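You operate a simulated robot arm through the tools that you are given. There is no shell and no other tool. Be economical: measure what you need, move in short steps, check, and stop when the job is done.

You are at the controls of a simulated two-armed robot. One attempt, no reset.

Task
Stack the cartridge that says "7" from the green mat on the packing bench on top of the cartridge labelled "2". Then push the upper dry drawer shut. Then take the teal cap from the low shelf of the trolley and leave it on the top of the trolley. Then open the eraser drawer, take the red knob and leave it inside and shut the drawer again. Then hold the orange logger on the steel table steady with one hand and press the orange logger button to switch it on with the other. Then press the tester load button two times. Then take the corner guard from the rack shelf r3-3 and leave it on the rack shelf r1-2. Then open the parts bench fuses drawer. The order counts.

Only the result counts: the job must be done as asked and must still hold three seconds after the hand-in. Knocking over, shifting, dropping, spilling or breaking anything else fails it. A push-on lid holds only when it is set on centred and level and pressed home; a screw cap is set on level and turned clockwise until tight.

Robot
Two 7-joint arms with two-finger parallel grippers on one trunk, on a base that drives. Base frame: it is fixed to the floor where the robot stands at the start and does not move with it; the origin is under the middle of the robot, x ahead of it, y to its left, z up; the surface under the hand at the start is at about z = 881. Readings come in mm, rad, newtons and seconds.
The left shoulder is at the start at [50, 168, 1207], the right one opposite. With the tool pointing down near the work surface each hand reaches from about 200 to 660 mm from the robot's upright axis, wherever it stands, measured 20 degrees to its own side. Places, roughly: cartridge [500, 0, 1000]; corner guard (6x6x6 cm) [-3500, 2500, 900]; eraser drawer [600, 3800, 900]; eraser drawer inside [700, 3800, 900]; orange logger [-1750, 3750, 1000]; orange logger button [-1700, 3800, 900]; parts bench fuses drawer [-3100, -2400, 800]; rack shelf R1-2 [-2300, 3900, 500]; red knob (3x3x2 cm) [-700, 3700, 900]; teal cap [-1250, 2000, 250]; tester load button [-3600, 3400, 1200]; top of the trolley [-1200, 2000, 800]; upper dry drawer [200, 2000, 700]. Payload 1.57 kg a hand.
The tool frame of a hand sits at the grasp point between the pads (the TCP): z along the fingers, y along the line on which they close. The tips reach 30 mm beyond it. Largest opening 80 mm; finger width 17, thickness 12; the body of the gripper, 40 by 82 mm, starts 80 mm behind the TCP.
Orientation is that of the tool frame in the base frame, as [roll, pitch, yaw] about the fixed x, y, z axes, in that order (R = Rz(yaw) Ry(pitch) Rx(roll)). With the fingers straight down and closing along the base's y, the tool's x points along the base's -x, its y along +y and its z along -z.

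Tools
- The arms move only by the tool jog_arm. It takes "left_commands", "right_commands" or both (then of equal length, played together; a hand with none holds still); each is a list of rows, each a list of 3 entries, a list of its own where there are three numbers: the shift along the base's x, y, z in mm, then the turn, a rotation vector about the base's x, y, z in rad, then the gripper command, from -1 (shut) to 1 (fully open), values between in proportion. In form: [[[tx, ty, tz], [rx, ry, rz], gripper], ...]. A call has 1 to 8 rows; each row is the pose to reach, as a shift and turn from the pose commanded when the call began. Rows are played at 5 a second. More than 50 mm and 0.15 rad between two rows, or a gripper value outside its range, and nothing of the call is played. A pose out of reach is approached as far as the arm can. The call stops where the force on the tool passes 40 N (or 10 N more than at its start, if that is more) or the arm is blocked; 0.2 s more then pass. The fingers move at their own pace (about 45 mm/s each) and stop on an object; they squeeze with about 39 N. The grip force told is the motor's: it shows also when the fingers shut on nothing. Time passes only in rows, and 0.2 s behind the last, so rows that repeat a pose let the fingers close. The reply holds the time, the measured pose of the TCP, the force on the tool along the base axes, the opening and the grip force, in the units named above and with some noise, with the torque about the TCP (base axes, N m) and any sound that the robot's microphone picked up.
- Cameras (640 x 400 px; columns grow to the right, rows downward): "scene" is now at [127.2, 19.5, 1424.6]; the picture's right is [0.20, -0.98, 0.00], its down [-0.51, -0.10, -0.86] and it looks along [0.84, 0.17, -0.52] (base axes); focal length 248 px, centre (320, 200). "left" rides on the left gripper at [72, 7, -122] in its tool frame; the picture's right is [-0.09, 1.00, 0.00], its down [-0.84, -0.08, -0.54] and it looks along [-0.54, -0.05, 0.84] (tool axes); focal length 238 px, centre (320, 200). "right" rides on the right gripper at [72, -6, -122] in its tool frame; the picture's right is [0.09, 1.00, 0.00], its down [-0.84, 0.08, -0.54] and it looks along [-0.54, 0.05, 0.84] (tool axes); focal length 238 px, centre (320, 200). There is no depth. A picture from a camera that has moved, and an enlarged one, comes with that camera's place and axes in the base frame and with its lens.
- camera(camera): a new picture of that camera. No time passes.
- raise_lower(by): slides the trunk up (or, below 0, down) by that many mm; the arms and the scene camera ride with it, the base frame stays. It gives what a move gives, with no picture.
- base_move(legs): drives the robot by 1 to 6 legs, each [ahead, left, turn to the left] in mm, mm and rad, along the robot's own axes; the way and the turn of a leg run together, so that a leg with both is an arc; at most 1500 mm and 3.142 rad a leg. The arms and the cameras ride along, it lands a little off, and it stops where it bumps. It gives what a move gives.
- pan_tilt(pan, tilt): turns the head with the scene camera to pan (to the left, within 1.396 rad either way) and tilt (down, from -0.506 to 1.204), counted from straight ahead of the robot. It gives what a move gives.
- enlarge(camera, box): a new picture of the part [left, top, right, bottom] of that camera's present view, enlarged. No time passes.
- finish_job(): hands the job in; it is judged then, once.

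Work in short steps. Places have to be worked out from the pictures, the camera data and where the tool is seen: move nearer, look again, correct. Check each grasp and each placing, and mend what went wrong. You have 207 turns and 210 pictures in all, those below and enlarged ones among them. Open the grippers and draw the arms clear of the work before you hand the job in, unless the task says otherwise; then end with one line.

The tools are called after "Request:" by a JSON object that holds its "method" and its "body". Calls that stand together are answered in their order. jog_arm: Moves the arms, as the interface text tells. Its arguments: {"type":"object","properties":{"left_commands":{"type":"array"},"right_commands":{"type":"array"}},"required":[]} The other tools are called the same way: raise_lower (by) slides the trunk up or down; base_move (legs) drives the base; pan_tilt (pan, tilt) turns the head that bears the scene camera; camera (camera) takes a picture; enlarge (camera, box) takes an enlarged picture of a part of a camera's view; finish_job () hands the job in.

At the start:

```text
t: 0.0
left_tcp_pos: [355.0, 207.6, 1225.1]
left_orientation: [-3.138, 0.0, -3.139]
left_ft_force: [-0.4, 0.2, -0.1]
left_torque: [0.0, 0.04, 0.01]
left_gripper_width: 80.2
left_gripper_force: 0.0
right_tcp_pos: [476.5, -95.9, 1173.1]
right_orientation: [3.139, 0.002, 3.141]
right_ft_force: [-0.2, 0.8, 0.4]
right_torque: [-0.02, -0.01, 0.0]
right_gripper_width: 80.3
right_gripper_force: 0.0
trunk travel left (down, up): [-375.0, 68.0]
robot x, y, heading: [1.0, -0.6, 0.001]
head pan, tilt: [0.204, 0.543]
```

scene: 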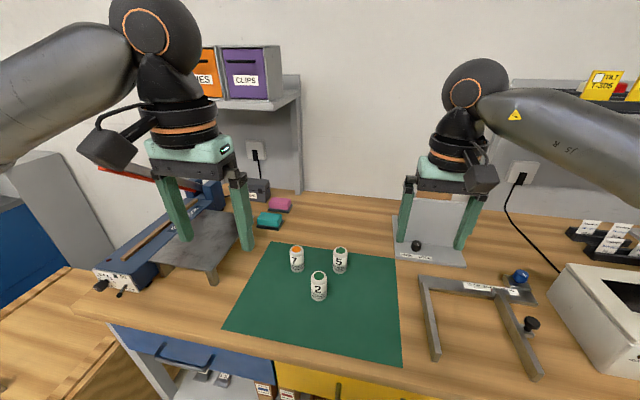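
right: 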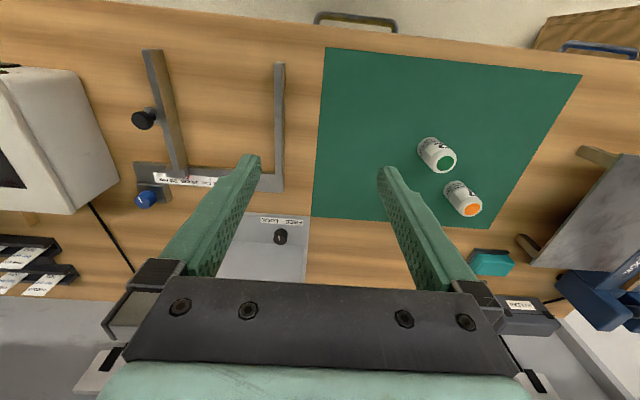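
left: 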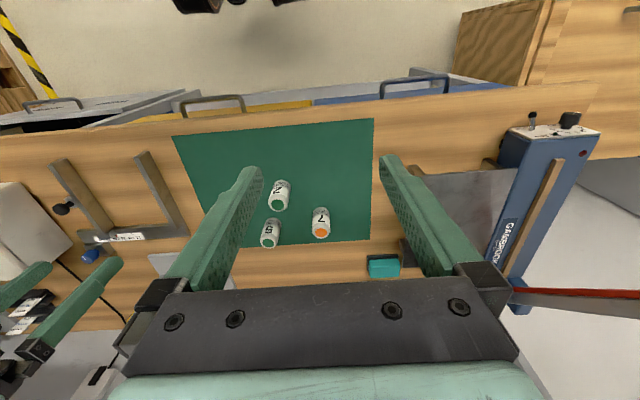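

The cartridges stand on the mat: 7 near [617,187], 2 near [533,108]. I move the left hand over 7 and look.

Request:
{"method": "jog_arm", "body": {"left_commands": [[[39, -3, -24], [0, 0, 0], 1], [[78, -7, -48], [0, 0, 0], 1], [[117, -10, -72], [0, 0, 0], 1], [[156, -13, -96], [0, 0, 0], 1], [[195, -17, -120], [0, 0, 0], 1], [[235, -20, -145], [0, 0, 0], 1]]}}

Request:
{"method": "camera", "body": {"camera": "left"}}

Request:
{"method": "camera", "body": {"camera": "scene"}}

```text
t: 1.4
left_tcp_pos: [590.4, 187.6, 1079.7]
left_orientation: [3.141, 0.0, 3.139]
left_ft_force: [0.1, -0.2, -0.7]
left_torque: [0.0, 0.0, -0.02]
left_gripper_width: 79.8
left_gripper_force: 0.0
right_tcp_pos: [476.6, -95.9, 1172.3]
right_orientation: [3.139, 0.001, 3.141]
right_ft_force: [-0.3, -0.4, 1.2]
right_torque: [0.01, 0.0, 0.02]
right_gripper_width: 80.0
right_gripper_force: 0.0
trunk travel left (down, up): [-375.0, 68.0]
robot x, y, heading: [-2.3, 3.4, -0.001]
head pan, tilt: [0.204, 0.543]
```

```text
206 pictures are left
camera left: at [518.0, 194.0, 1200.8], right [0.09, 1.0, 0.0], down [0.84, -0.08, 0.54], along [0.54, -0.05, -0.84], focal length 238 px, centre (320, 200)
```

left: 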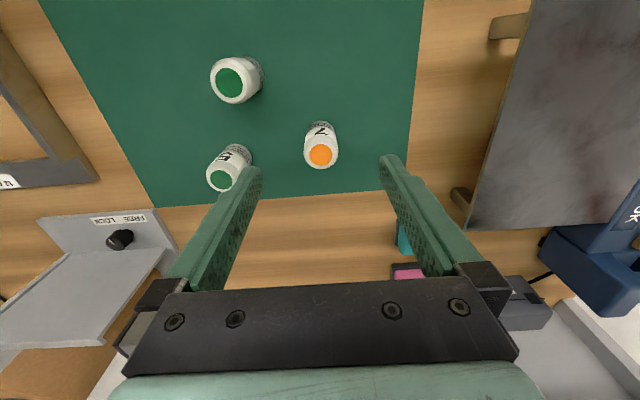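

```text
205 pictures are left
camera scene: at [127.8, 18.9, 1424.5], right [0.2, -0.98, 0.0], down [-0.51, -0.1, -0.86], along [0.84, 0.17, -0.52], focal length 248 px, centre (320, 200)
```

scene: 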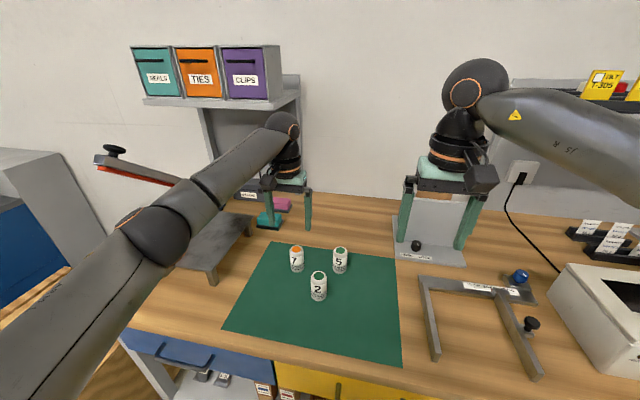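

Cartridge 7's centre works out to about [620,186], top z about 950; 2's at [539,103]. I come down just above 7 and look again.

Request:
{"method": "jog_arm", "body": {"left_commands": [[[15, -1, -35], [0, 0, 0], 1], [[30, -2, -70], [0, 0, 0], 1]]}}

Request:
{"method": "camera", "body": {"camera": "left"}}

```text
t: 2.0
left_tcp_pos: [618.8, 186.8, 1009.8]
left_orientation: [3.142, -0.001, 3.141]
left_ft_force: [0.6, -0.4, 0.1]
left_torque: [0.02, 0.01, 0.01]
left_gripper_width: 79.9
left_gripper_force: 0.0
right_tcp_pos: [477.1, -94.7, 1171.6]
right_orientation: [-3.141, 0.0, -3.14]
right_ft_force: [-0.2, 0.1, 0.1]
right_torque: [-0.03, -0.01, 0.01]
right_gripper_width: 79.9
right_gripper_force: 0.0
trunk travel left (down, up): [-375.0, 68.0]
robot x, y, heading: [-0.8, 2.0, -0.001]
head pan, tilt: [0.204, 0.543]
```

```text
204 pictures are left
camera left: at [546.2, 192.8, 1130.5], right [0.09, 1.0, 0.0], down [0.84, -0.08, 0.54], along [0.54, -0.05, -0.84], focal length 238 px, centre (320, 200)
```

left: 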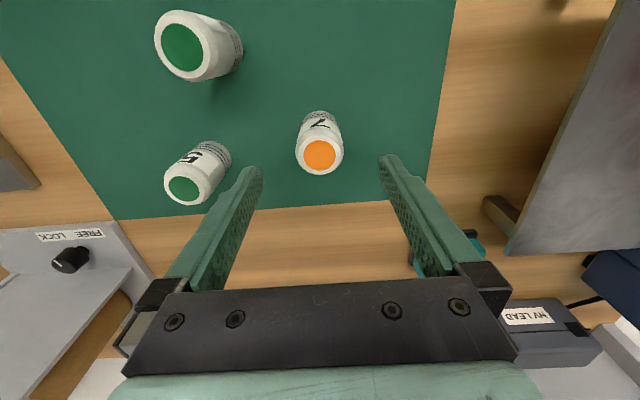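

7's centre is confirmed at about [619,186]. I lower around it and close.

Request:
{"method": "jog_arm", "body": {"left_commands": [[[0, -0.5, -45], [0, 0, 0], 1], [[0, -0.5, -85], [0, 0, 0], 1], [[0, -0.5, -85], [0, 0, 0], -1], [[0, -0.5, -85], [0, 0, 0], -1], [[0, -0.5, -85], [0, 0, 0], -1], [[0, -0.5, -85], [0, 0, 0], -1]]}}

Request:
{"method": "camera", "body": {"camera": "left"}}

```text
t: 3.4
left_tcp_pos: [619.9, 187.6, 925.0]
left_orientation: [-3.14, 0.001, -3.141]
left_ft_force: [-0.2, 0.1, -0.9]
left_torque: [0.0, 0.03, 0.0]
left_gripper_width: 39.2
left_gripper_force: 27.6
right_tcp_pos: [477.3, -95.3, 1172.6]
right_orientation: [3.14, 0.001, -3.141]
right_ft_force: [0.8, 0.3, -0.3]
right_torque: [0.01, 0.02, 0.02]
right_gripper_width: 80.0
right_gripper_force: 0.1
trunk travel left (down, up): [-375.0, 68.0]
robot x, y, heading: [0.2, -2.3, -0.004]
head pan, tilt: [0.204, 0.543]
```

```text
203 pictures are left
camera left: at [546.4, 192.5, 1046.4], right [0.09, 1.0, 0.0], down [0.84, -0.08, 0.54], along [0.54, -0.05, -0.84], focal length 238 px, centre (320, 200)
```

left: 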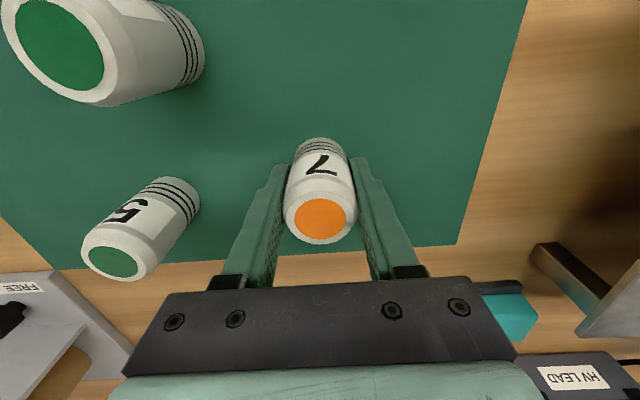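

Gripped at 39 mm. I lift clear by 100 mm and carry it partway towards 2.

Request:
{"method": "jog_arm", "body": {"left_commands": [[[0, 0, 50], [0, 0, 0], -1], [[0, 0, 100], [0, 0, 0], -1], [[-40, -30, 100], [0, 0, 0], -1], [[-81, -70, 100], [0, 0, 0], -1], [[-81, -83, 100], [0, 0, 0], -1]]}}

Request:
{"method": "camera", "body": {"camera": "left"}}

Request:
{"method": "enlarge", "body": {"camera": "scene", "box": [220, 200, 420, 325]}}

Request:
{"method": "camera", "body": {"camera": "right"}}

```text
refused: row 4 steps farther than a row can; nothing moved
```

```text
202 pictures are left
camera left: at [546.4, 192.5, 1046.4], right [0.09, 1.0, 0.0], down [0.84, -0.08, 0.54], along [0.54, -0.05, -0.84], focal length 238 px, centre (320, 200)
```

left: 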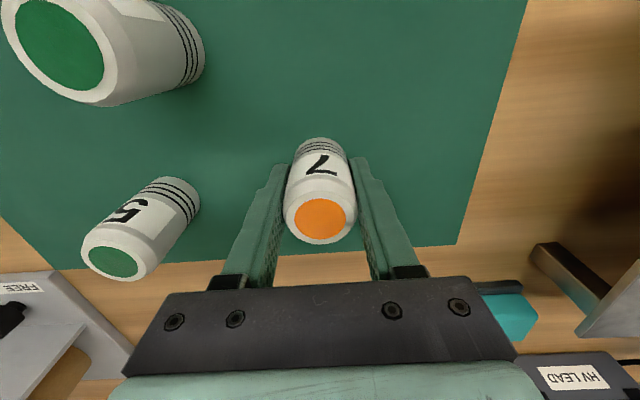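

```text
3.20 times, centred on (320, 262) of scene
camera zoom: at [127.2, 19.5, 1424.6], right [0.2, -0.98, 0.0], down [-0.51, -0.1, -0.86], along [0.84, 0.17, -0.52], focal length 792 px, centre (320, 0)
```

zoom: 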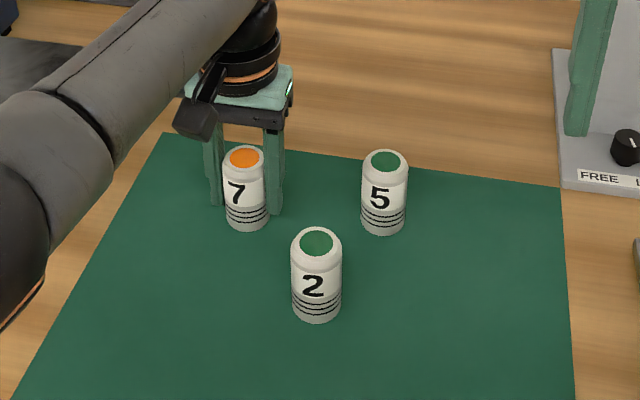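

```text
200 pictures are left
camera right: at [405.5, -103.8, 1293.9], right [-0.09, 1.0, 0.0], down [0.84, 0.08, 0.54], along [0.54, 0.05, -0.84], focal length 238 px, centre (320, 200)
```

right: 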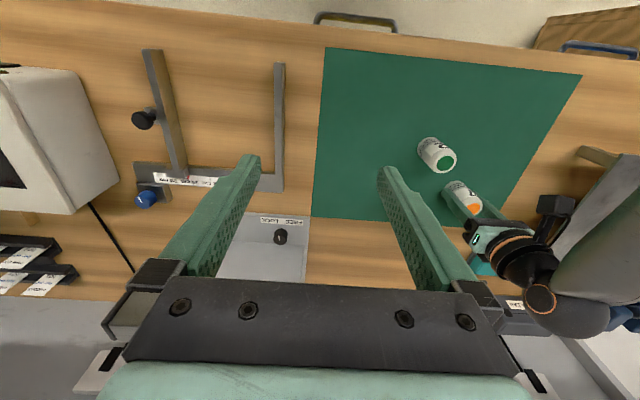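

A row was too long; I replay with shorter ones, going first to a spot above and 60 mm beyond 2 (in x) to see 2 clearly.

Request:
{"method": "jog_arm", "body": {"left_commands": [[[0, 0, 50], [0, 0, 0], -1], [[0, 0, 100], [0, 0, 0], -1], [[-20, -35, 100], [0, 0, 0], -1], [[-40, -70, 100], [0, 0, 0], -1], [[-50, -82, 100], [0, 0, 0], -1]]}}

Request:
{"method": "camera", "body": {"camera": "left"}}

```text
t: 4.6
left_tcp_pos: [568.8, 102.5, 1024.9]
left_orientation: [-3.14, -0.001, -3.14]
left_ft_force: [0.0, -0.4, -0.4]
left_torque: [0.0, 0.0, 0.01]
left_gripper_width: 0.0
left_gripper_force: 21.6
right_tcp_pos: [477.0, -96.1, 1173.0]
right_orientation: [3.14, 0.003, -3.141]
right_ft_force: [-0.8, 0.5, -0.4]
right_torque: [0.01, 0.0, -0.02]
right_gripper_width: 79.8
right_gripper_force: 0.1
trunk travel left (down, up): [-375.0, 68.0]
robot x, y, heading: [1.3, -5.1, 0.0]
head pan, tilt: [0.204, 0.543]
```

```text
199 pictures are left
camera left: at [495.6, 108.8, 1146.5], right [0.09, 1.0, 0.0], down [0.84, -0.07, 0.54], along [0.54, -0.05, -0.84], focal length 238 px, centre (320, 200)
```

left: 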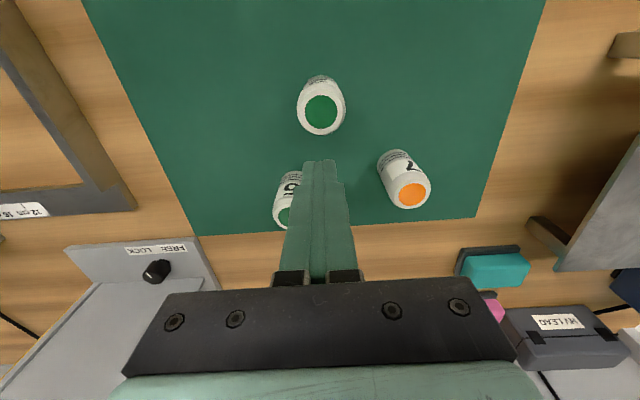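

The cartridge slipped out of the pads but still stands upright; 2 is at [539,105], 7 now near [622,186]. I go back with open fingers and look.

Request:
{"method": "jog_arm", "body": {"left_commands": [[[17, 28, 0], [0, 0, 0], 1], [[34, 56, 0], [0, 0, 0], 1], [[51, 83.5, 0], [0, 0, 0], 1], [[51, 83.5, -15], [0, 0, 0], 1]]}}

Request:
{"method": "camera", "body": {"camera": "left"}}

```text
t: 5.6
left_tcp_pos: [620.1, 188.2, 1009.8]
left_orientation: [3.141, 0.004, -3.141]
left_ft_force: [0.3, -0.8, -0.4]
left_torque: [0.0, 0.01, 0.02]
left_gripper_width: 79.8
left_gripper_force: 0.0
right_tcp_pos: [477.8, -96.1, 1171.8]
right_orientation: [3.14, -0.001, 3.14]
right_ft_force: [-0.2, 0.5, -0.7]
right_torque: [-0.05, -0.02, -0.04]
right_gripper_width: 80.3
right_gripper_force: 0.0
trunk travel left (down, up): [-375.0, 68.0]
robot x, y, heading: [1.0, -0.3, 0.003]
head pan, tilt: [0.204, 0.543]
```

```text
198 pictures are left
camera left: at [547.6, 193.5, 1130.1], right [0.09, 1.0, 0.0], down [0.84, -0.08, 0.54], along [0.54, -0.05, -0.84], focal length 238 px, centre (320, 200)
```

left: 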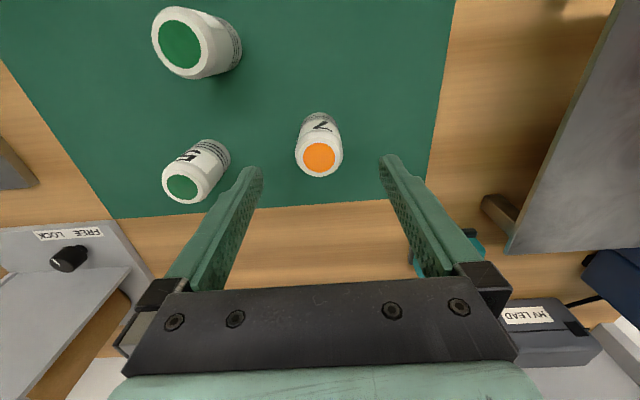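

7 stands at about [622,186]. I lower deeper this time (z 918), close and let the squeeze settle.

Request:
{"method": "jog_arm", "body": {"left_commands": [[[2, -1.5, -45], [0, 0, 0], 1], [[2, -1.5, -92], [0, 0, 0], 1], [[2, -1.5, -92], [0, 0, 0], -1], [[2, -1.5, -92], [0, 0, 0], -1], [[2, -1.5, -92], [0, 0, 0], -1], [[2, -1.5, -92], [0, 0, 0], -1], [[2, -1.5, -92], [0, 0, 0], -1], [[2, -1.5, -92], [0, 0, 0], -1]]}}

Request:
{"method": "jog_arm", "body": {"left_commands": [[[0, 0, 5], [0, 0, 0], -1], [[0, 0, 10], [0, 0, 0], -1], [[0, 0, 16], [0, 0, 0], -1], [[0, 0, 22], [0, 0, 0], -1]]}}

Request:
{"method": "camera", "body": {"camera": "left"}}

```text
t: 7.4
left_tcp_pos: [622.3, 185.0, 917.0]
left_orientation: [-3.14, 0.0, -3.141]
left_ft_force: [0.4, -0.2, -0.3]
left_torque: [0.01, 0.01, 0.01]
left_gripper_width: 37.9
left_gripper_force: 39.2
right_tcp_pos: [476.9, -94.3, 1172.9]
right_orientation: [3.14, 0.0, 3.141]
right_ft_force: [0.7, -0.6, 0.0]
right_torque: [-0.03, 0.02, 0.02]
right_gripper_width: 80.0
right_gripper_force: 0.1
trunk travel left (down, up): [-375.0, 68.0]
robot x, y, heading: [3.9, -0.1, 0.003]
head pan, tilt: [0.204, 0.543]
```

```text
t: 8.4
left_tcp_pos: [622.6, 185.4, 939.2]
left_orientation: [-3.14, 0.002, -3.14]
left_ft_force: [-0.7, 0.8, -1.1]
left_torque: [0.02, 0.02, 0.0]
left_gripper_width: 37.6
left_gripper_force: 39.2
right_tcp_pos: [476.8, -94.9, 1172.8]
right_orientation: [3.141, 0.001, -3.14]
right_ft_force: [-0.4, 0.2, -1.1]
right_torque: [0.0, -0.02, 0.03]
right_gripper_width: 80.0
right_gripper_force: 0.1
trunk travel left (down, up): [-375.0, 68.0]
robot x, y, heading: [4.0, 0.8, 0.002]
head pan, tilt: [0.204, 0.543]
```

```text
197 pictures are left
camera left: at [549.3, 191.3, 1060.7], right [0.09, 1.0, 0.0], down [0.84, -0.07, 0.54], along [0.54, -0.05, -0.84], focal length 238 px, centre (320, 200)
```

left: 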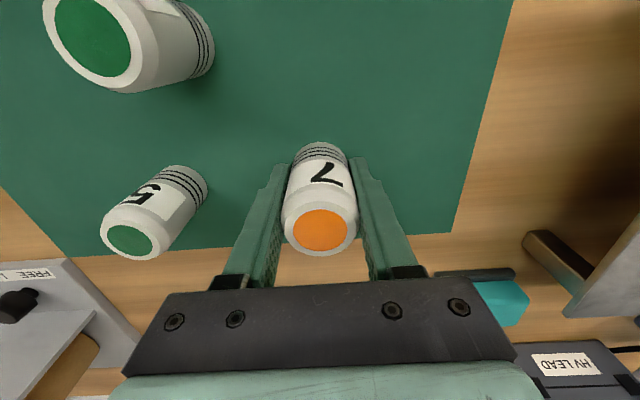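

Held firmly now and lifting with the hand. I lift more and carry it to above 2 at [539,105].

Request:
{"method": "jog_arm", "body": {"left_commands": [[[0, 0, 25], [0, 0, 0], -1], [[0, 0, 50], [0, 0, 0], -1], [[0, 0, 73], [0, 0, 0], -1], [[-21, -20, 73], [0, 0, 0], -1], [[-42, -40, 73], [0, 0, 0], -1], [[-63, -60, 73], [0, 0, 0], -1], [[-84, -80.5, 73], [0, 0, 0], -1], [[-84, -80.5, 73], [0, 0, 0], -1]]}}

Request:
{"method": "camera", "body": {"camera": "left"}}

Request:
{"method": "enlarge", "body": {"camera": "scene", "box": [220, 200, 420, 325]}}

```text
t: 10.2
left_tcp_pos: [538.7, 104.8, 1012.9]
left_orientation: [3.142, -0.001, -3.139]
left_ft_force: [0.0, 0.2, -1.5]
left_torque: [0.01, -0.01, -0.01]
left_gripper_width: 37.9
left_gripper_force: 38.3
right_tcp_pos: [477.2, -93.9, 1172.2]
right_orientation: [3.14, 0.001, -3.141]
right_ft_force: [0.5, -0.2, 0.4]
right_torque: [0.02, 0.02, 0.05]
right_gripper_width: 80.1
right_gripper_force: 0.0
trunk travel left (down, up): [-375.0, 68.0]
robot x, y, heading: [2.4, -1.9, -0.003]
head pan, tilt: [0.204, 0.543]
```

```text
196 pictures are left
camera left: at [465.7, 111.0, 1133.7], right [0.09, 1.0, 0.0], down [0.84, -0.07, 0.54], along [0.54, -0.05, -0.84], focal length 238 px, centre (320, 200)
```

left: 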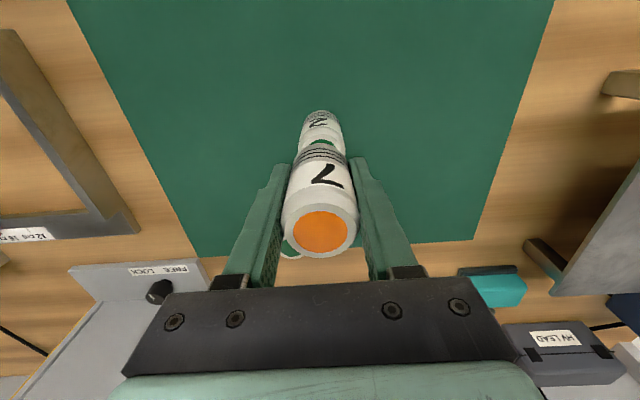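

```text
3.20 times, centred on (320, 262) of scene
camera zoom: at [127.4, 19.5, 1424.6], right [0.2, -0.98, 0.0], down [-0.51, -0.1, -0.86], along [0.84, 0.17, -0.52], focal length 792 px, centre (320, 0)
```

zoom: 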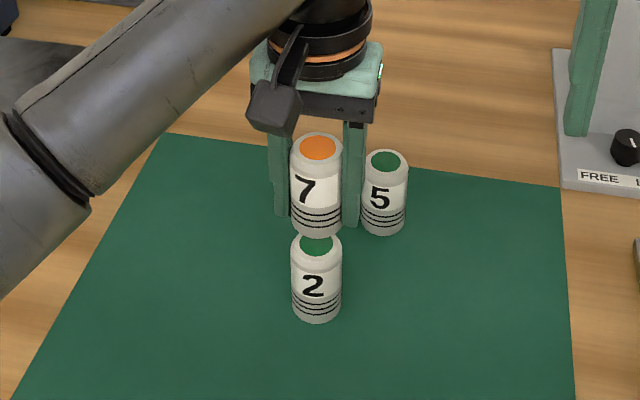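

Alignment looks good in both views. I lower gently until contact.

Request:
{"method": "jog_arm", "body": {"left_commands": [[[0, 0, -8], [0, 0, 0], -1], [[0, 0, -16], [0, 0, 0], -1], [[0, 0, -22], [0, 0, 0], -1], [[0, 0, -24], [0, 0, 0], -1]]}}

Request:
{"method": "enlarge", "body": {"camera": "scene", "box": [270, 220, 370, 310]}}

```text
t: 11.2
left_tcp_pos: [538.6, 105.3, 989.1]
left_orientation: [-3.138, -0.001, -3.14]
left_ft_force: [0.1, 0.2, -1.0]
left_torque: [-0.01, -0.01, -0.01]
left_gripper_width: 37.4
left_gripper_force: 38.8
right_tcp_pos: [476.2, -95.0, 1172.9]
right_orientation: [3.141, 0.003, -3.141]
right_ft_force: [0.0, -0.4, -0.5]
right_torque: [0.03, -0.01, 0.01]
right_gripper_width: 80.4
right_gripper_force: 0.0
trunk travel left (down, up): [-375.0, 68.0]
robot x, y, heading: [0.1, -1.6, -0.003]
head pan, tilt: [0.204, 0.543]
```

```text
4.44 times, centred on (320, 265) of scene
camera zoom: at [127.3, 19.5, 1424.6], right [0.2, -0.98, 0.0], down [-0.51, -0.1, -0.86], along [0.84, 0.17, -0.52], focal length 1100 px, centre (320, -89)
```

zoom: 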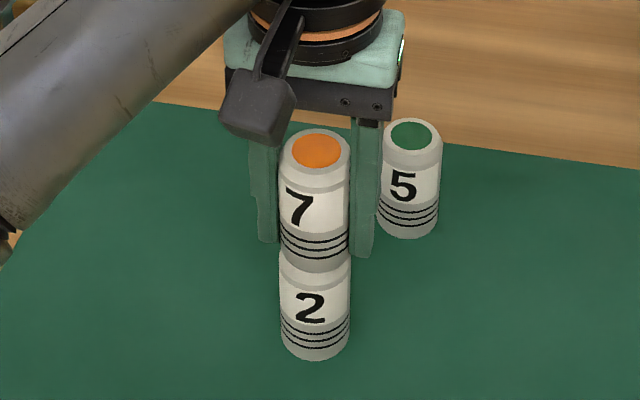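

Not in contact yet. I lower by single millimetres.

Request:
{"method": "jog_arm", "body": {"left_commands": [[[0, 0, -1], [0, 0, 0], -1], [[0, 0, -2], [0, 0, 0], -1], [[0, 0, -3], [0, 0, 0], -1]]}}

```text
t: 12.0
left_tcp_pos: [538.6, 106.1, 985.7]
left_orientation: [-3.14, 0.002, -3.139]
left_ft_force: [0.0, 1.3, 2.4]
left_torque: [0.06, 0.03, -0.02]
left_gripper_width: 37.4
left_gripper_force: 38.5
right_tcp_pos: [477.4, -95.7, 1172.5]
right_orientation: [3.14, 0.002, 3.14]
right_ft_force: [0.1, -0.7, 0.7]
right_torque: [0.0, 0.01, -0.03]
right_gripper_width: 80.1
right_gripper_force: 0.0
trunk travel left (down, up): [-375.0, 68.0]
robot x, y, heading: [2.0, 0.2, -0.001]
head pan, tilt: [0.204, 0.543]
```

Contact is felt (about 3.5 N). I open, then rise straight up.

Request:
{"method": "jog_arm", "body": {"left_commands": [[[0, 0, 0], [0, 0, 0], 0.1], [[0, 0, 0], [0, 0, 0], 0.5], [[0, 0, 0], [0, 0, 0], 0.9], [[0, 0, 20], [0, 0, 0], 0.9], [[0, 0, 50], [0, 0, 0], 0.9], [[0, 0, 90], [0, 0, 0], 0.9], [[0, 0, 130], [0, 0, 0], 0.9]]}}

Request:
{"method": "camera", "body": {"camera": "scene"}}

Request:
{"method": "camera", "body": {"camera": "left"}}

```text
t: 13.6
left_tcp_pos: [537.7, 106.0, 1116.1]
left_orientation: [-3.141, 0.0, -3.138]
left_ft_force: [-0.5, -0.3, 0.1]
left_torque: [0.01, -0.01, 0.02]
left_gripper_width: 76.1
left_gripper_force: 0.1
right_tcp_pos: [477.6, -95.5, 1173.2]
right_orientation: [3.141, 0.002, -3.141]
right_ft_force: [0.0, 0.2, -0.1]
right_torque: [0.0, -0.01, -0.02]
right_gripper_width: 80.3
right_gripper_force: 0.0
trunk travel left (down, up): [-375.0, 68.0]
robot x, y, heading: [-1.3, 2.2, -0.0]
head pan, tilt: [0.204, 0.543]
```

```text
193 pictures are left
camera scene: at [126.8, 19.3, 1424.6], right [0.2, -0.98, 0.0], down [-0.51, -0.1, -0.86], along [0.84, 0.17, -0.52], focal length 248 px, centre (320, 200)
```

scene: 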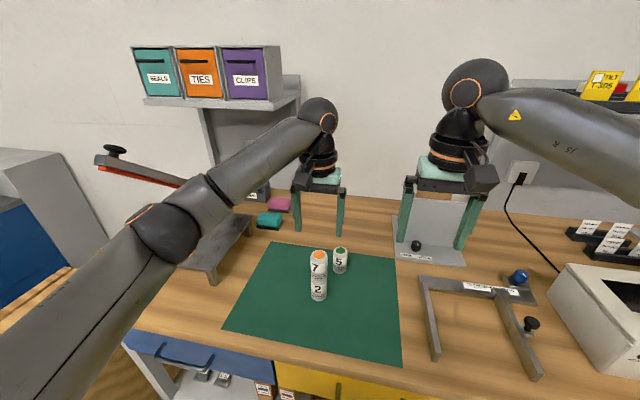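

```text
192 pictures are left
camera left: at [465.1, 112.0, 1237.7], right [0.09, 1.0, 0.0], down [0.84, -0.07, 0.54], along [0.54, -0.05, -0.84], focal length 238 px, centre (320, 200)
```

left: 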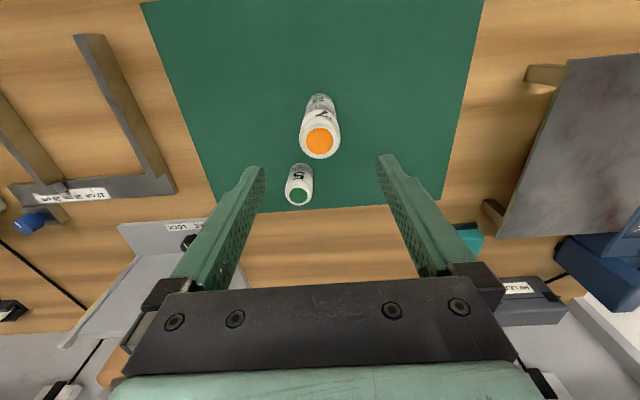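

The stack stands. I raise and tuck both arms close to the body, ready to drive.

Request:
{"method": "jog_arm", "body": {"left_commands": [[[0, 0, 48], [0, 0, 0], 0.9], [[-20, 10, 90], [0, 0, 0], 0], [[-65, 25, 100], [0, 0, 0], 0], [[-110, 40, 105], [0, 0, 0], -0.5], [[-155, 55, 105], [0, 0, 0], -1], [[-200, 70, 105], [0, 0, 0], -1], [[-245, 85, 105], [0, 0, 0], -1]], "right_commands": [[[0, 0, 40], [0, 0, 0], 0.9], [[-20, -10, 60], [0, 0, 0], 0], [[-60, -25, 60], [0, 0, 0], 0], [[-95, -40, 60], [0, 0, 0], -0.5], [[-130, -55, 60], [0, 0, 0], -1], [[-165, -70, 60], [0, 0, 0], -1], [[-185, -85, 60], [0, 0, 0], -1]]}}

Request:
{"method": "pan_tilt", "body": {"pan": 1.35, "tilt": 0.45}}

Request:
{"method": "camera", "body": {"camera": "scene"}}

```text
t: 15.2
left_tcp_pos: [290.6, 190.9, 1220.2]
left_orientation: [-3.141, 0.002, -3.141]
left_ft_force: [-0.3, -0.1, 0.2]
left_torque: [-0.04, -0.05, -0.01]
left_gripper_width: 0.0
left_gripper_force: 21.4
right_tcp_pos: [290.0, -180.3, 1232.8]
right_orientation: [-3.141, 0.003, 3.139]
right_ft_force: [-0.2, 0.5, 0.6]
right_torque: [-0.01, -0.02, 0.01]
right_gripper_width: 0.2
right_gripper_force: 21.4
trunk travel left (down, up): [-375.0, 68.0]
robot x, y, heading: [-1.2, 0.9, -0.001]
head pan, tilt: [0.204, 0.543]
```

```text
t: 16.6
left_tcp_pos: [293.9, 189.8, 1219.0]
left_orientation: [-3.139, 0.0, -3.139]
left_ft_force: [0.6, 0.8, 0.6]
left_torque: [-0.02, 0.02, -0.03]
left_gripper_width: 0.0
left_gripper_force: 21.5
right_tcp_pos: [292.3, -179.3, 1232.7]
right_orientation: [3.14, 0.002, -3.141]
right_ft_force: [-0.9, 0.0, -0.3]
right_torque: [0.03, -0.01, 0.02]
right_gripper_width: 0.1
right_gripper_force: 20.7
trunk travel left (down, up): [-375.0, 68.0]
robot x, y, heading: [-2.5, -0.5, 0.002]
head pan, tilt: [1.349, 0.45]
```

```text
191 pictures are left
camera scene: at [59.4, 91.0, 1433.1], right [0.98, -0.22, 0.0], down [-0.1, -0.42, -0.9], along [0.2, 0.88, -0.44], focal length 248 px, centre (320, 200)
```

scene: 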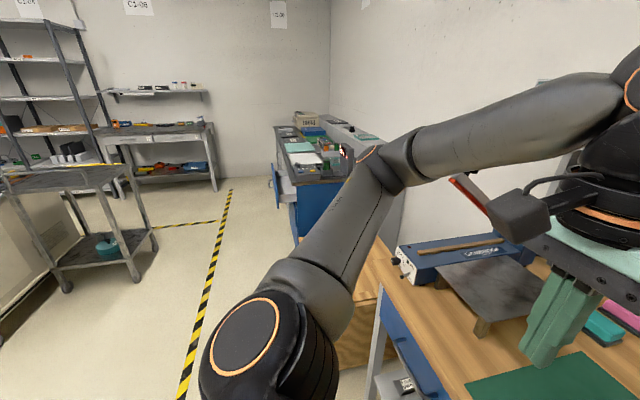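

The blue cabinet with an open drawer lies ahead to the left, the trolley with the teal cap further left. I back off 400 mm from the bench and look.

Request:
{"method": "base_move", "body": {"legs": [[-400, 0, 0]]}}

Request:
{"method": "pan_tilt", "body": {"pan": 1.0, "tilt": 0.35}}

Request:
{"method": "camera", "body": {"camera": "scene"}}

```text
t: 19.0
left_tcp_pos: [-103.7, 190.1, 1220.6]
left_orientation: [-3.14, 0.0, -3.14]
left_ft_force: [-0.7, -0.4, 0.8]
left_torque: [0.0, -0.02, 0.02]
left_gripper_width: 0.0
left_gripper_force: 21.1
right_tcp_pos: [-104.5, -179.7, 1232.8]
right_orientation: [3.139, 0.001, 3.14]
right_ft_force: [-0.6, -0.1, -0.9]
right_torque: [0.0, -0.04, 0.0]
right_gripper_width: 0.1
right_gripper_force: 21.7
trunk travel left (down, up): [-375.0, 68.0]
robot x, y, heading: [-397.2, 3.3, -0.009]
head pan, tilt: [1.349, 0.45]
```

```text
t: 19.9
left_tcp_pos: [-101.1, 189.7, 1219.9]
left_orientation: [-3.139, 0.0, -3.141]
left_ft_force: [0.2, -1.2, 0.4]
left_torque: [0.02, 0.0, -0.04]
left_gripper_width: 0.2
left_gripper_force: 22.0
right_tcp_pos: [-104.0, -180.5, 1232.3]
right_orientation: [3.14, 0.0, 3.14]
right_ft_force: [-0.2, -1.1, -0.6]
right_torque: [0.0, 0.01, -0.01]
right_gripper_width: 0.0
right_gripper_force: 21.6
trunk travel left (down, up): [-375.0, 68.0]
robot x, y, heading: [-391.2, -0.4, -0.003]
head pan, tilt: [1.0, 0.351]
```

```text
190 pictures are left
camera scene: at [-306.2, 79.8, 1442.3], right [0.84, -0.54, 0.0], down [-0.19, -0.29, -0.94], along [0.51, 0.79, -0.34], focal length 248 px, centre (320, 200)
```

scene: 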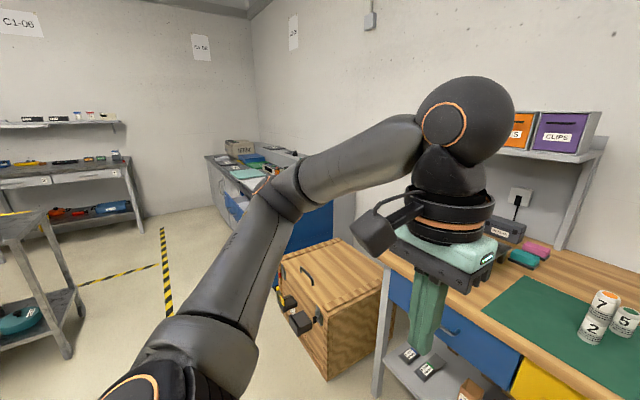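

A wooden cabinet stands around [250,900] and the trolley edge at about x=-1000. The lane at x=-400 is clear; I drive left 1000 mm and look.

Request:
{"method": "base_move", "body": {"legs": [[0, 1000, 0]]}}

Request:
{"method": "pan_tilt", "body": {"pan": 0.7, "tilt": 0.45}}

Request:
{"method": "camera", "body": {"camera": "scene"}}

Request:
{"method": "camera", "body": {"camera": "left"}}

```text
t: 29.0
left_tcp_pos: [-104.2, 1194.2, 1221.0]
left_orientation: [-3.14, 0.001, -3.137]
left_ft_force: [-0.1, 0.2, 0.1]
left_torque: [0.0, -0.03, 0.02]
left_gripper_width: 0.2
left_gripper_force: 21.8
right_tcp_pos: [-104.5, 824.7, 1233.3]
right_orientation: [3.14, 0.0, -3.14]
right_ft_force: [-0.1, 0.3, -0.4]
right_torque: [0.03, 0.01, 0.02]
right_gripper_width: 0.1
right_gripper_force: 21.1
trunk travel left (down, up): [-375.0, 68.0]
robot x, y, heading: [-396.2, 1003.4, 0.002]
head pan, tilt: [1.0, 0.351]
```

```text
t: 29.8
left_tcp_pos: [-103.6, 1195.2, 1220.7]
left_orientation: [-3.14, 0.0, -3.137]
left_ft_force: [0.1, 0.3, -0.6]
left_torque: [0.01, 0.04, 0.0]
left_gripper_width: 0.0
left_gripper_force: 21.5
right_tcp_pos: [-104.0, 825.7, 1234.2]
right_orientation: [3.14, 0.001, -3.139]
right_ft_force: [0.3, 0.5, -0.1]
right_torque: [0.0, 0.01, -0.02]
right_gripper_width: 0.3
right_gripper_force: 21.4
trunk travel left (down, up): [-375.0, 68.0]
robot x, y, heading: [-394.2, 1007.2, 0.001]
head pan, tilt: [0.7, 0.45]
```

```text
189 pictures are left
camera scene: at [-286.5, 1065.1, 1433.1], right [0.65, -0.76, 0.0], down [-0.33, -0.28, -0.9], along [0.69, 0.58, -0.43], focal length 248 px, centre (320, 200)
```

scene: 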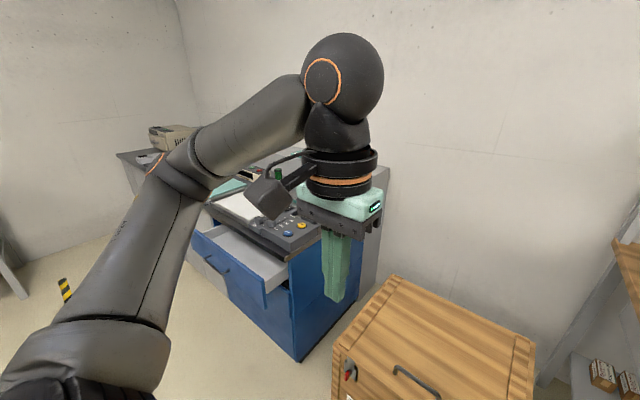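

```text
188 pictures are left
camera left: at [-175.8, 1200.8, 1341.6], right [0.09, 1.0, 0.0], down [0.84, -0.07, 0.54], along [0.54, -0.05, -0.84], focal length 238 px, centre (320, 200)
```

left: 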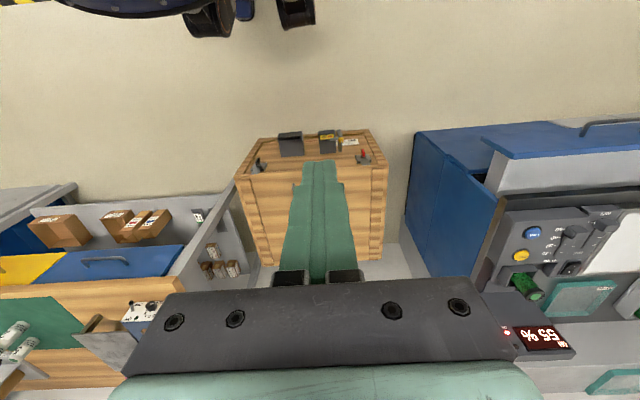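

The blue drawer's handle is near [90,1990,700]. I drive left 800 mm so it lies before the left arm.

Request:
{"method": "base_move", "body": {"legs": [[0, 800, 0]]}}

Request:
{"method": "pan_tilt", "body": {"pan": 0.15, "tilt": 0.75}}

Request:
{"method": "camera", "body": {"camera": "scene"}}

Request:
{"method": "camera", "body": {"camera": "left"}}

```text
t: 37.2
left_tcp_pos: [-106.0, 1996.8, 1220.4]
left_orientation: [-3.138, 0.001, -3.137]
left_ft_force: [-0.2, 0.3, -0.5]
left_torque: [-0.01, -0.02, 0.01]
left_gripper_width: 0.3
left_gripper_force: 22.0
right_tcp_pos: [-106.9, 1628.5, 1232.4]
right_orientation: [3.14, 0.0, -3.138]
right_ft_force: [-0.1, -0.5, 0.7]
right_torque: [0.02, 0.01, 0.01]
right_gripper_width: 0.0
right_gripper_force: 21.2
trunk travel left (down, up): [-375.0, 68.0]
robot x, y, heading: [-399.5, 1807.2, 0.001]
head pan, tilt: [0.7, 0.45]
```

```text
t: 38.2
left_tcp_pos: [-105.0, 1996.7, 1220.9]
left_orientation: [-3.14, 0.002, -3.136]
left_ft_force: [0.1, 0.2, -0.2]
left_torque: [0.04, 0.01, 0.04]
left_gripper_width: 0.1
left_gripper_force: 21.4
right_tcp_pos: [-105.8, 1627.7, 1232.4]
right_orientation: [3.139, 0.002, -3.139]
right_ft_force: [0.3, -0.3, -0.5]
right_torque: [0.02, 0.0, -0.04]
right_gripper_width: 0.2
right_gripper_force: 21.5
trunk travel left (down, up): [-375.0, 68.0]
robot x, y, heading: [-399.5, 1805.5, 0.002]
head pan, tilt: [0.15, 0.75]
```

```text
187 pictures are left
camera scene: at [-276.9, 1820.1, 1406.7], right [0.15, -0.99, 0.0], down [-0.67, -0.1, -0.73], along [0.72, 0.11, -0.68], focal length 248 px, centre (320, 200)
```

scene: 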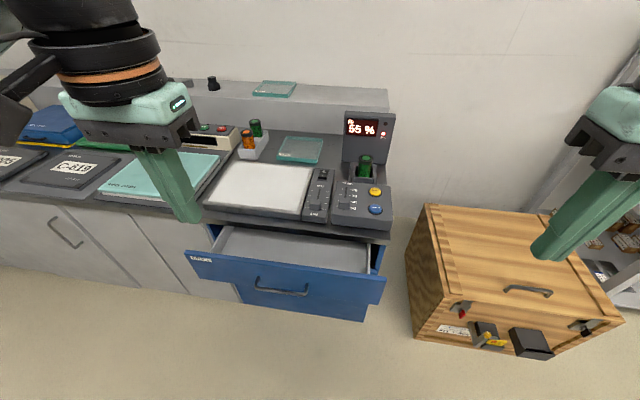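

```text
186 pictures are left
camera left: at [-178.3, 2002.7, 1341.6], right [0.09, 1.0, 0.0], down [0.84, -0.07, 0.54], along [0.54, -0.05, -0.84], focal length 238 px, centre (320, 200)
```

left: 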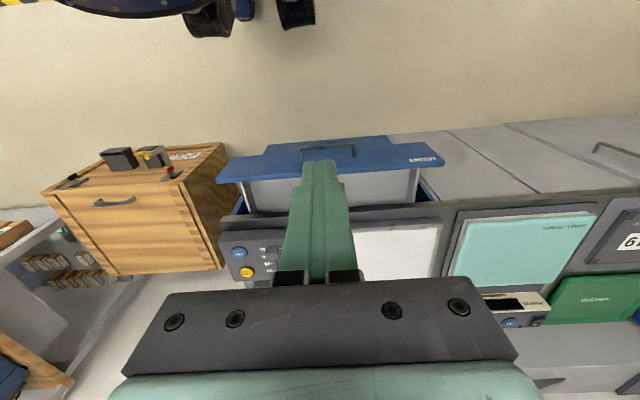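

The handle triangulates to [79,1998,676]. I lower the trunk by 250, then tilt the left hand forward to push with closed fingertips.

Request:
{"method": "raise_lower", "body": {"by": -250}}

Request:
{"method": "jog_arm", "body": {"left_commands": [[[0, 0, -35], [0, -0.15, 0], -1], [[0, 0, -70], [0, -0.3, 0], -1], [[5, 0, -105], [0, -0.45, 0], -1], [[10, 0, -140], [0, -0.6, 0], -1], [[20, 0, -175], [0, -0.75, 0], -1], [[30, 0, -210], [0, -0.9, 0], -1], [[40, 0, -245], [0, -1.05, 0], -1], [[50, 0, -265], [0, -1.2, 0], -1]]}}

Request:
{"method": "camera", "body": {"camera": "scene"}}

Request:
{"method": "camera", "body": {"camera": "left"}}

```text
t: 40.8
left_tcp_pos: [-105.7, 1996.6, 970.4]
left_orientation: [-3.14, 0.001, -3.134]
left_ft_force: [0.0, 0.3, 0.4]
left_torque: [-0.04, -0.02, 0.0]
left_gripper_width: 0.0
left_gripper_force: 20.9
right_tcp_pos: [-106.0, 1627.6, 982.5]
right_orientation: [3.139, 0.002, -3.14]
right_ft_force: [0.1, 0.1, 0.1]
right_torque: [0.02, -0.02, 0.0]
right_gripper_width: 0.0
right_gripper_force: 21.6
trunk travel left (down, up): [-125.0, 318.0]
robot x, y, heading: [-396.3, 1803.6, 0.002]
head pan, tilt: [0.15, 0.75]
```

```text
t: 42.7
left_tcp_pos: [-6.7, 1995.7, 745.0]
left_orientation: [-2.784, 1.34, -2.735]
left_ft_force: [-0.4, 0.4, 1.0]
left_torque: [0.0, -0.03, 0.03]
left_gripper_width: 0.0
left_gripper_force: 21.2
left hand out of reach, approached as far as the arm can: row 3, 4, 5, 6, 7, 8
right_tcp_pos: [-106.7, 1626.8, 982.8]
right_orientation: [3.141, -0.001, -3.139]
right_ft_force: [-0.1, 0.5, -0.1]
right_torque: [0.0, 0.02, -0.03]
right_gripper_width: 0.0
right_gripper_force: 21.3
trunk travel left (down, up): [-125.0, 318.0]
robot x, y, heading: [-401.2, 1803.8, 0.003]
head pan, tilt: [0.15, 0.75]
stopped in row 8 (left hand): the arm was blocked; the commanded pose is now the measured one
```

```text
185 pictures are left
camera scene: at [-276.8, 1820.0, 1156.6], right [0.15, -0.99, 0.0], down [-0.67, -0.1, -0.73], along [0.72, 0.11, -0.68], focal length 248 px, centre (320, 200)
```

scene: 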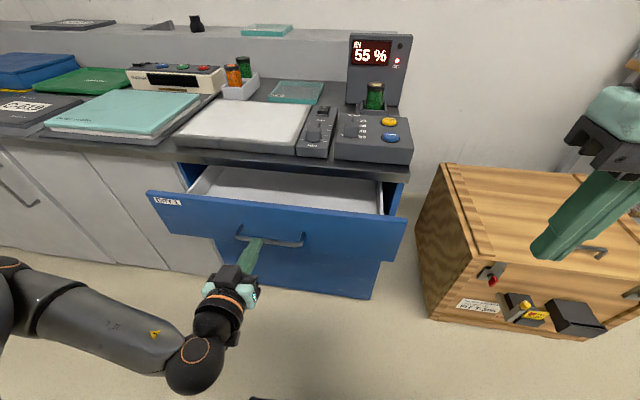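

```text
184 pictures are left
camera left: at [-141.8, 1990.6, 700.3], right [-0.04, 1.0, 0.01], down [-0.35, -0.02, 0.94], along [0.94, 0.03, 0.35], focal length 238 px, centre (320, 200)
```

left: 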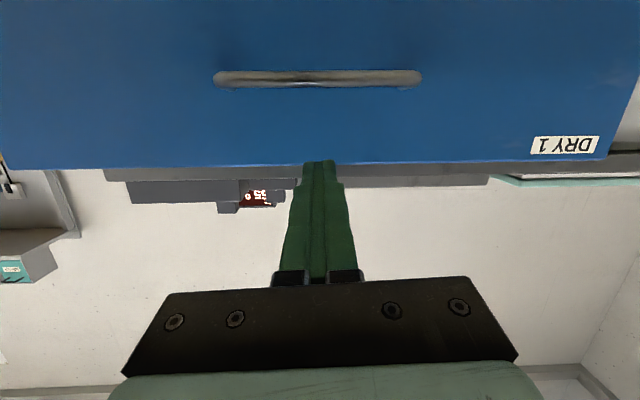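

Tips are at about [22,1996,738], just under the drawer's top edge (z≈753); the handle is at 676. I lower a bit and push forward.

Request:
{"method": "jog_arm", "body": {"left_commands": [[[10, 0, -10], [0, 0, 0], -1], [[25, 0, -22], [0, 0, 0], -1], [[40, 0, -25], [0, 0, 0], -1], [[55, 0, -25], [0, 0, 0], -1]]}}

Request:
{"method": "camera", "body": {"camera": "scene"}}

```text
t: 43.7
left_tcp_pos: [48.3, 1996.4, 719.9]
left_orientation: [-2.784, 1.337, -2.74]
left_ft_force: [0.2, -0.7, -0.9]
left_torque: [0.01, -0.02, -0.01]
left_gripper_width: 0.2
left_gripper_force: 21.2
right_tcp_pos: [-105.5, 1626.8, 982.6]
right_orientation: [-3.141, -0.001, -3.138]
right_ft_force: [0.0, 0.3, -0.3]
right_torque: [-0.01, -0.04, 0.01]
right_gripper_width: 0.3
right_gripper_force: 21.0
trunk travel left (down, up): [-125.0, 318.0]
robot x, y, heading: [-394.3, 1805.0, 0.004]
head pan, tilt: [0.15, 0.75]
```

```text
183 pictures are left
camera scene: at [-276.8, 1820.0, 1156.6], right [0.15, -0.99, 0.0], down [-0.67, -0.1, -0.73], along [0.72, 0.11, -0.68], focal length 248 px, centre (320, 200)
```

scene: 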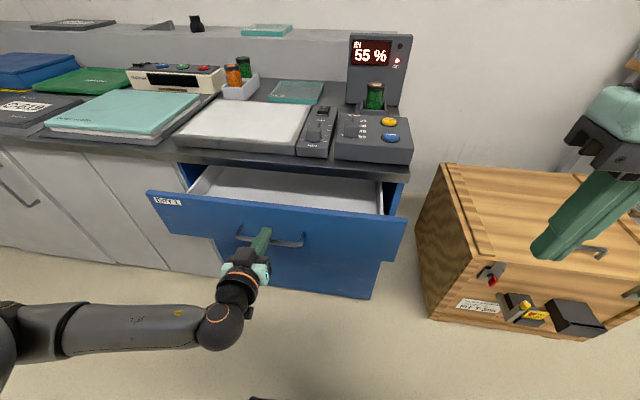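

Tip is close above the handle. I push forward in 20 mm steps.

Request:
{"method": "jog_arm", "body": {"left_commands": [[[20, 0, 0], [0, 0, 0], -1], [[40, 0, 0], [0, 0, 0], -1], [[60, 0, 0], [0, 0, 0], -1], [[80, 0, 0], [0, 0, 0], -1], [[100, 0, 0], [0, 0, 0], -1], [[120, 0, 0], [0, 0, 0], -1], [[140, 0, 0], [0, 0, 0], -1], [[160, 0, 0], [0, 0, 0], -1]]}}

Request:
{"method": "camera", "body": {"camera": "scene"}}

```text
t: 45.5
left_tcp_pos: [201.0, 1996.2, 718.9]
left_orientation: [-2.788, 1.335, -2.74]
left_ft_force: [-8.8, 1.3, 1.2]
left_torque: [-0.04, -0.06, -0.03]
left_gripper_width: 0.1
left_gripper_force: 21.1
right_tcp_pos: [-106.6, 1626.4, 983.6]
right_orientation: [3.14, 0.0, -3.138]
right_ft_force: [-0.4, 0.5, -0.3]
right_torque: [-0.03, 0.01, -0.01]
right_gripper_width: 0.1
right_gripper_force: 20.6
trunk travel left (down, up): [-125.0, 318.0]
robot x, y, heading: [-400.2, 1805.0, 0.001]
head pan, tilt: [0.15, 0.75]
stopped in row 8 (left hand): the force on the tool passed its limit at 96 N (the readings are from after the stop); the commanded pose is now the measured one
```

```text
182 pictures are left
camera scene: at [-277.6, 1820.2, 1156.7], right [0.15, -0.99, 0.0], down [-0.67, -0.11, -0.73], along [0.72, 0.11, -0.68], focal length 248 px, centre (320, 200)
```

scene: 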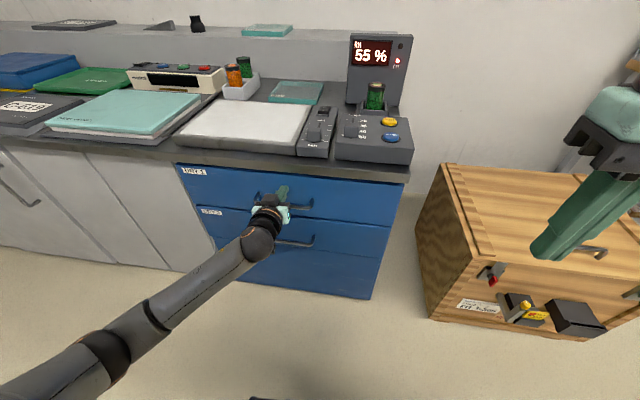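

The drawer looks shut. I retract the hand and zoom to check.

Request:
{"method": "jog_arm", "body": {"left_commands": [[[-30, 0, 0], [0, 0, 0], -1], [[-70, 0, 0], [0, 0, 0], -1], [[-110, 0, 0], [0, 0, 0], -1], [[-150, 0, 5], [0, 0, 0], -1], [[-190, 0, 10], [0, 0, 0], -1]]}}

Request:
{"method": "enlarge", "body": {"camera": "scene", "box": [160, 130, 420, 310]}}

Request:
{"method": "pan_tilt", "body": {"pan": 1.39, "tilt": 0.5}}

Request:
{"method": "camera", "body": {"camera": "scene"}}

```text
t: 46.7
left_tcp_pos: [16.0, 2007.6, 730.7]
left_orientation: [-2.873, 1.352, -2.798]
left_ft_force: [-0.3, 0.5, -0.4]
left_torque: [0.02, 0.01, 0.0]
left_gripper_width: 0.0
left_gripper_force: 20.9
right_tcp_pos: [-103.9, 1626.3, 982.0]
right_orientation: [3.141, -0.002, -3.137]
right_ft_force: [0.5, 0.3, -0.4]
right_torque: [0.0, 0.02, 0.01]
right_gripper_width: 0.0
right_gripper_force: 21.7
trunk travel left (down, up): [-125.0, 318.0]
robot x, y, heading: [-398.5, 1803.8, 0.008]
head pan, tilt: [0.15, 0.75]
```

```text
2.22 times, centred on (290, 220) of scene
camera zoom: at [-276.8, 1820.2, 1156.6], right [0.15, -0.99, 0.0], down [-0.67, -0.1, -0.73], along [0.72, 0.11, -0.68], focal length 550 px, centre (387, 156)
```

zoom: 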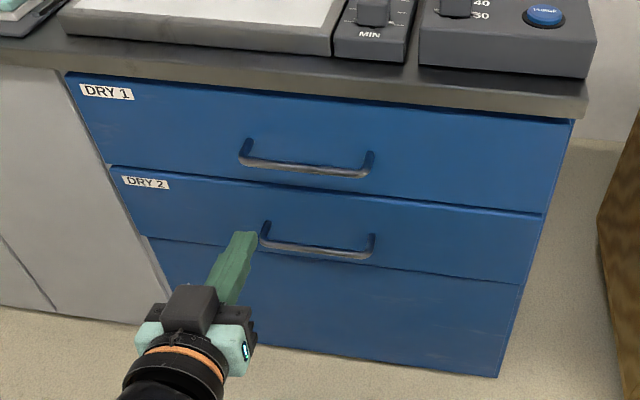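

```text
t: 48.2
left_tcp_pos: [14.4, 2006.5, 730.1]
left_orientation: [-2.855, 1.346, -2.78]
left_ft_force: [-0.5, -0.6, -0.1]
left_torque: [-0.02, 0.01, 0.02]
left_gripper_width: 0.1
left_gripper_force: 21.2
right_tcp_pos: [-104.8, 1627.2, 982.4]
right_orientation: [3.138, 0.001, -3.139]
right_ft_force: [-0.1, -0.3, 0.5]
right_torque: [-0.01, 0.02, 0.01]
right_gripper_width: 0.1
right_gripper_force: 21.4
trunk travel left (down, up): [-125.0, 318.0]
robot x, y, heading: [-398.1, 1805.1, 0.004]
head pan, tilt: [1.389, 0.499]
```

```text
180 pictures are left
camera scene: at [-342.7, 1896.9, 1178.6], right [0.98, -0.18, 0.0], down [-0.08, -0.47, -0.88], along [0.16, 0.86, -0.48], focal length 248 px, centre (320, 200)
```

scene: 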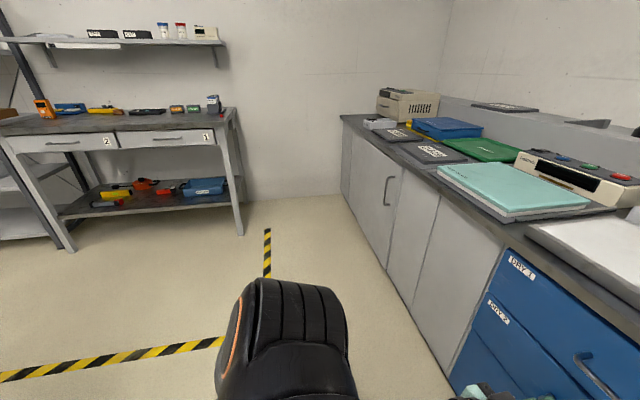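

Drawer 1 is flush shut. I untilt and tuck the left arm before turning towards the trolley.

Request:
{"method": "jog_arm", "body": {"left_commands": [[[0, 0, 20], [-0.005, 0.14, -0.005], -1], [[-5, 0, 40], [-0.01, 0.28, -0.01], -1], [[-10, 0, 65], [-0.02, 0.42, -0.02], -1], [[-15, 0, 90], [-0.03, 0.56, -0.03], -1], [[-25, 0, 115], [-0.04, 0.7, -0.04], -1], [[-40, 0, 140], [-0.05, 0.84, -0.05], -1], [[-55, 0, 165], [-0.06, 0.98, -0.06], -1], [[-70, 0, 190], [-0.06, 1.12, -0.07], -1]]}}

Request:
{"method": "jog_arm", "body": {"left_commands": [[[-20, 0, 20], [0, 0.12, 0], -1], [[-40, 0, 45], [0, 0.23, 0], -1]]}}

```text
t: 49.3
left_tcp_pos: [8.4, 2079.6, 775.4]
left_orientation: [2.807, 0.682, 3.095]
left_ft_force: [-0.4, -0.2, 0.0]
left_torque: [-0.01, 0.0, -0.01]
left_gripper_width: 0.1
left_gripper_force: 21.2
left hand out of reach, approached as far as the arm can: row 2, 3, 4, 5
right_tcp_pos: [-105.9, 1625.7, 983.4]
right_orientation: [3.14, 0.002, -3.138]
right_ft_force: [-0.3, 0.5, -0.2]
right_torque: [0.0, 0.04, -0.01]
right_gripper_width: 0.0
right_gripper_force: 21.6
trunk travel left (down, up): [-125.0, 318.0]
robot x, y, heading: [-398.2, 1804.3, 0.005]
head pan, tilt: [1.389, 0.499]
stopped in row 5 (left hand): the arm was blocked; the commanded pose is now the measured one
```

```text
t: 49.7
left_tcp_pos: [-36.2, 2164.0, 779.1]
left_orientation: [2.474, 0.455, 3.028]
left_ft_force: [-0.5, -0.5, 0.0]
left_torque: [-0.02, 0.0, 0.0]
left_gripper_width: 0.0
left_gripper_force: 21.2
left hand out of reach, approached as far as the arm can: row 1, 2
right_tcp_pos: [-105.5, 1627.0, 982.9]
right_orientation: [3.14, -0.001, -3.138]
right_ft_force: [1.4, -0.3, 0.4]
right_torque: [-0.03, 0.0, 0.0]
right_gripper_width: 0.1
right_gripper_force: 21.7
trunk travel left (down, up): [-125.0, 318.0]
robot x, y, heading: [-397.6, 1804.5, 0.004]
head pan, tilt: [1.389, 0.499]
stopped in row 2 (left hand): the arm was blocked; the commanded pose is now the measured one
```

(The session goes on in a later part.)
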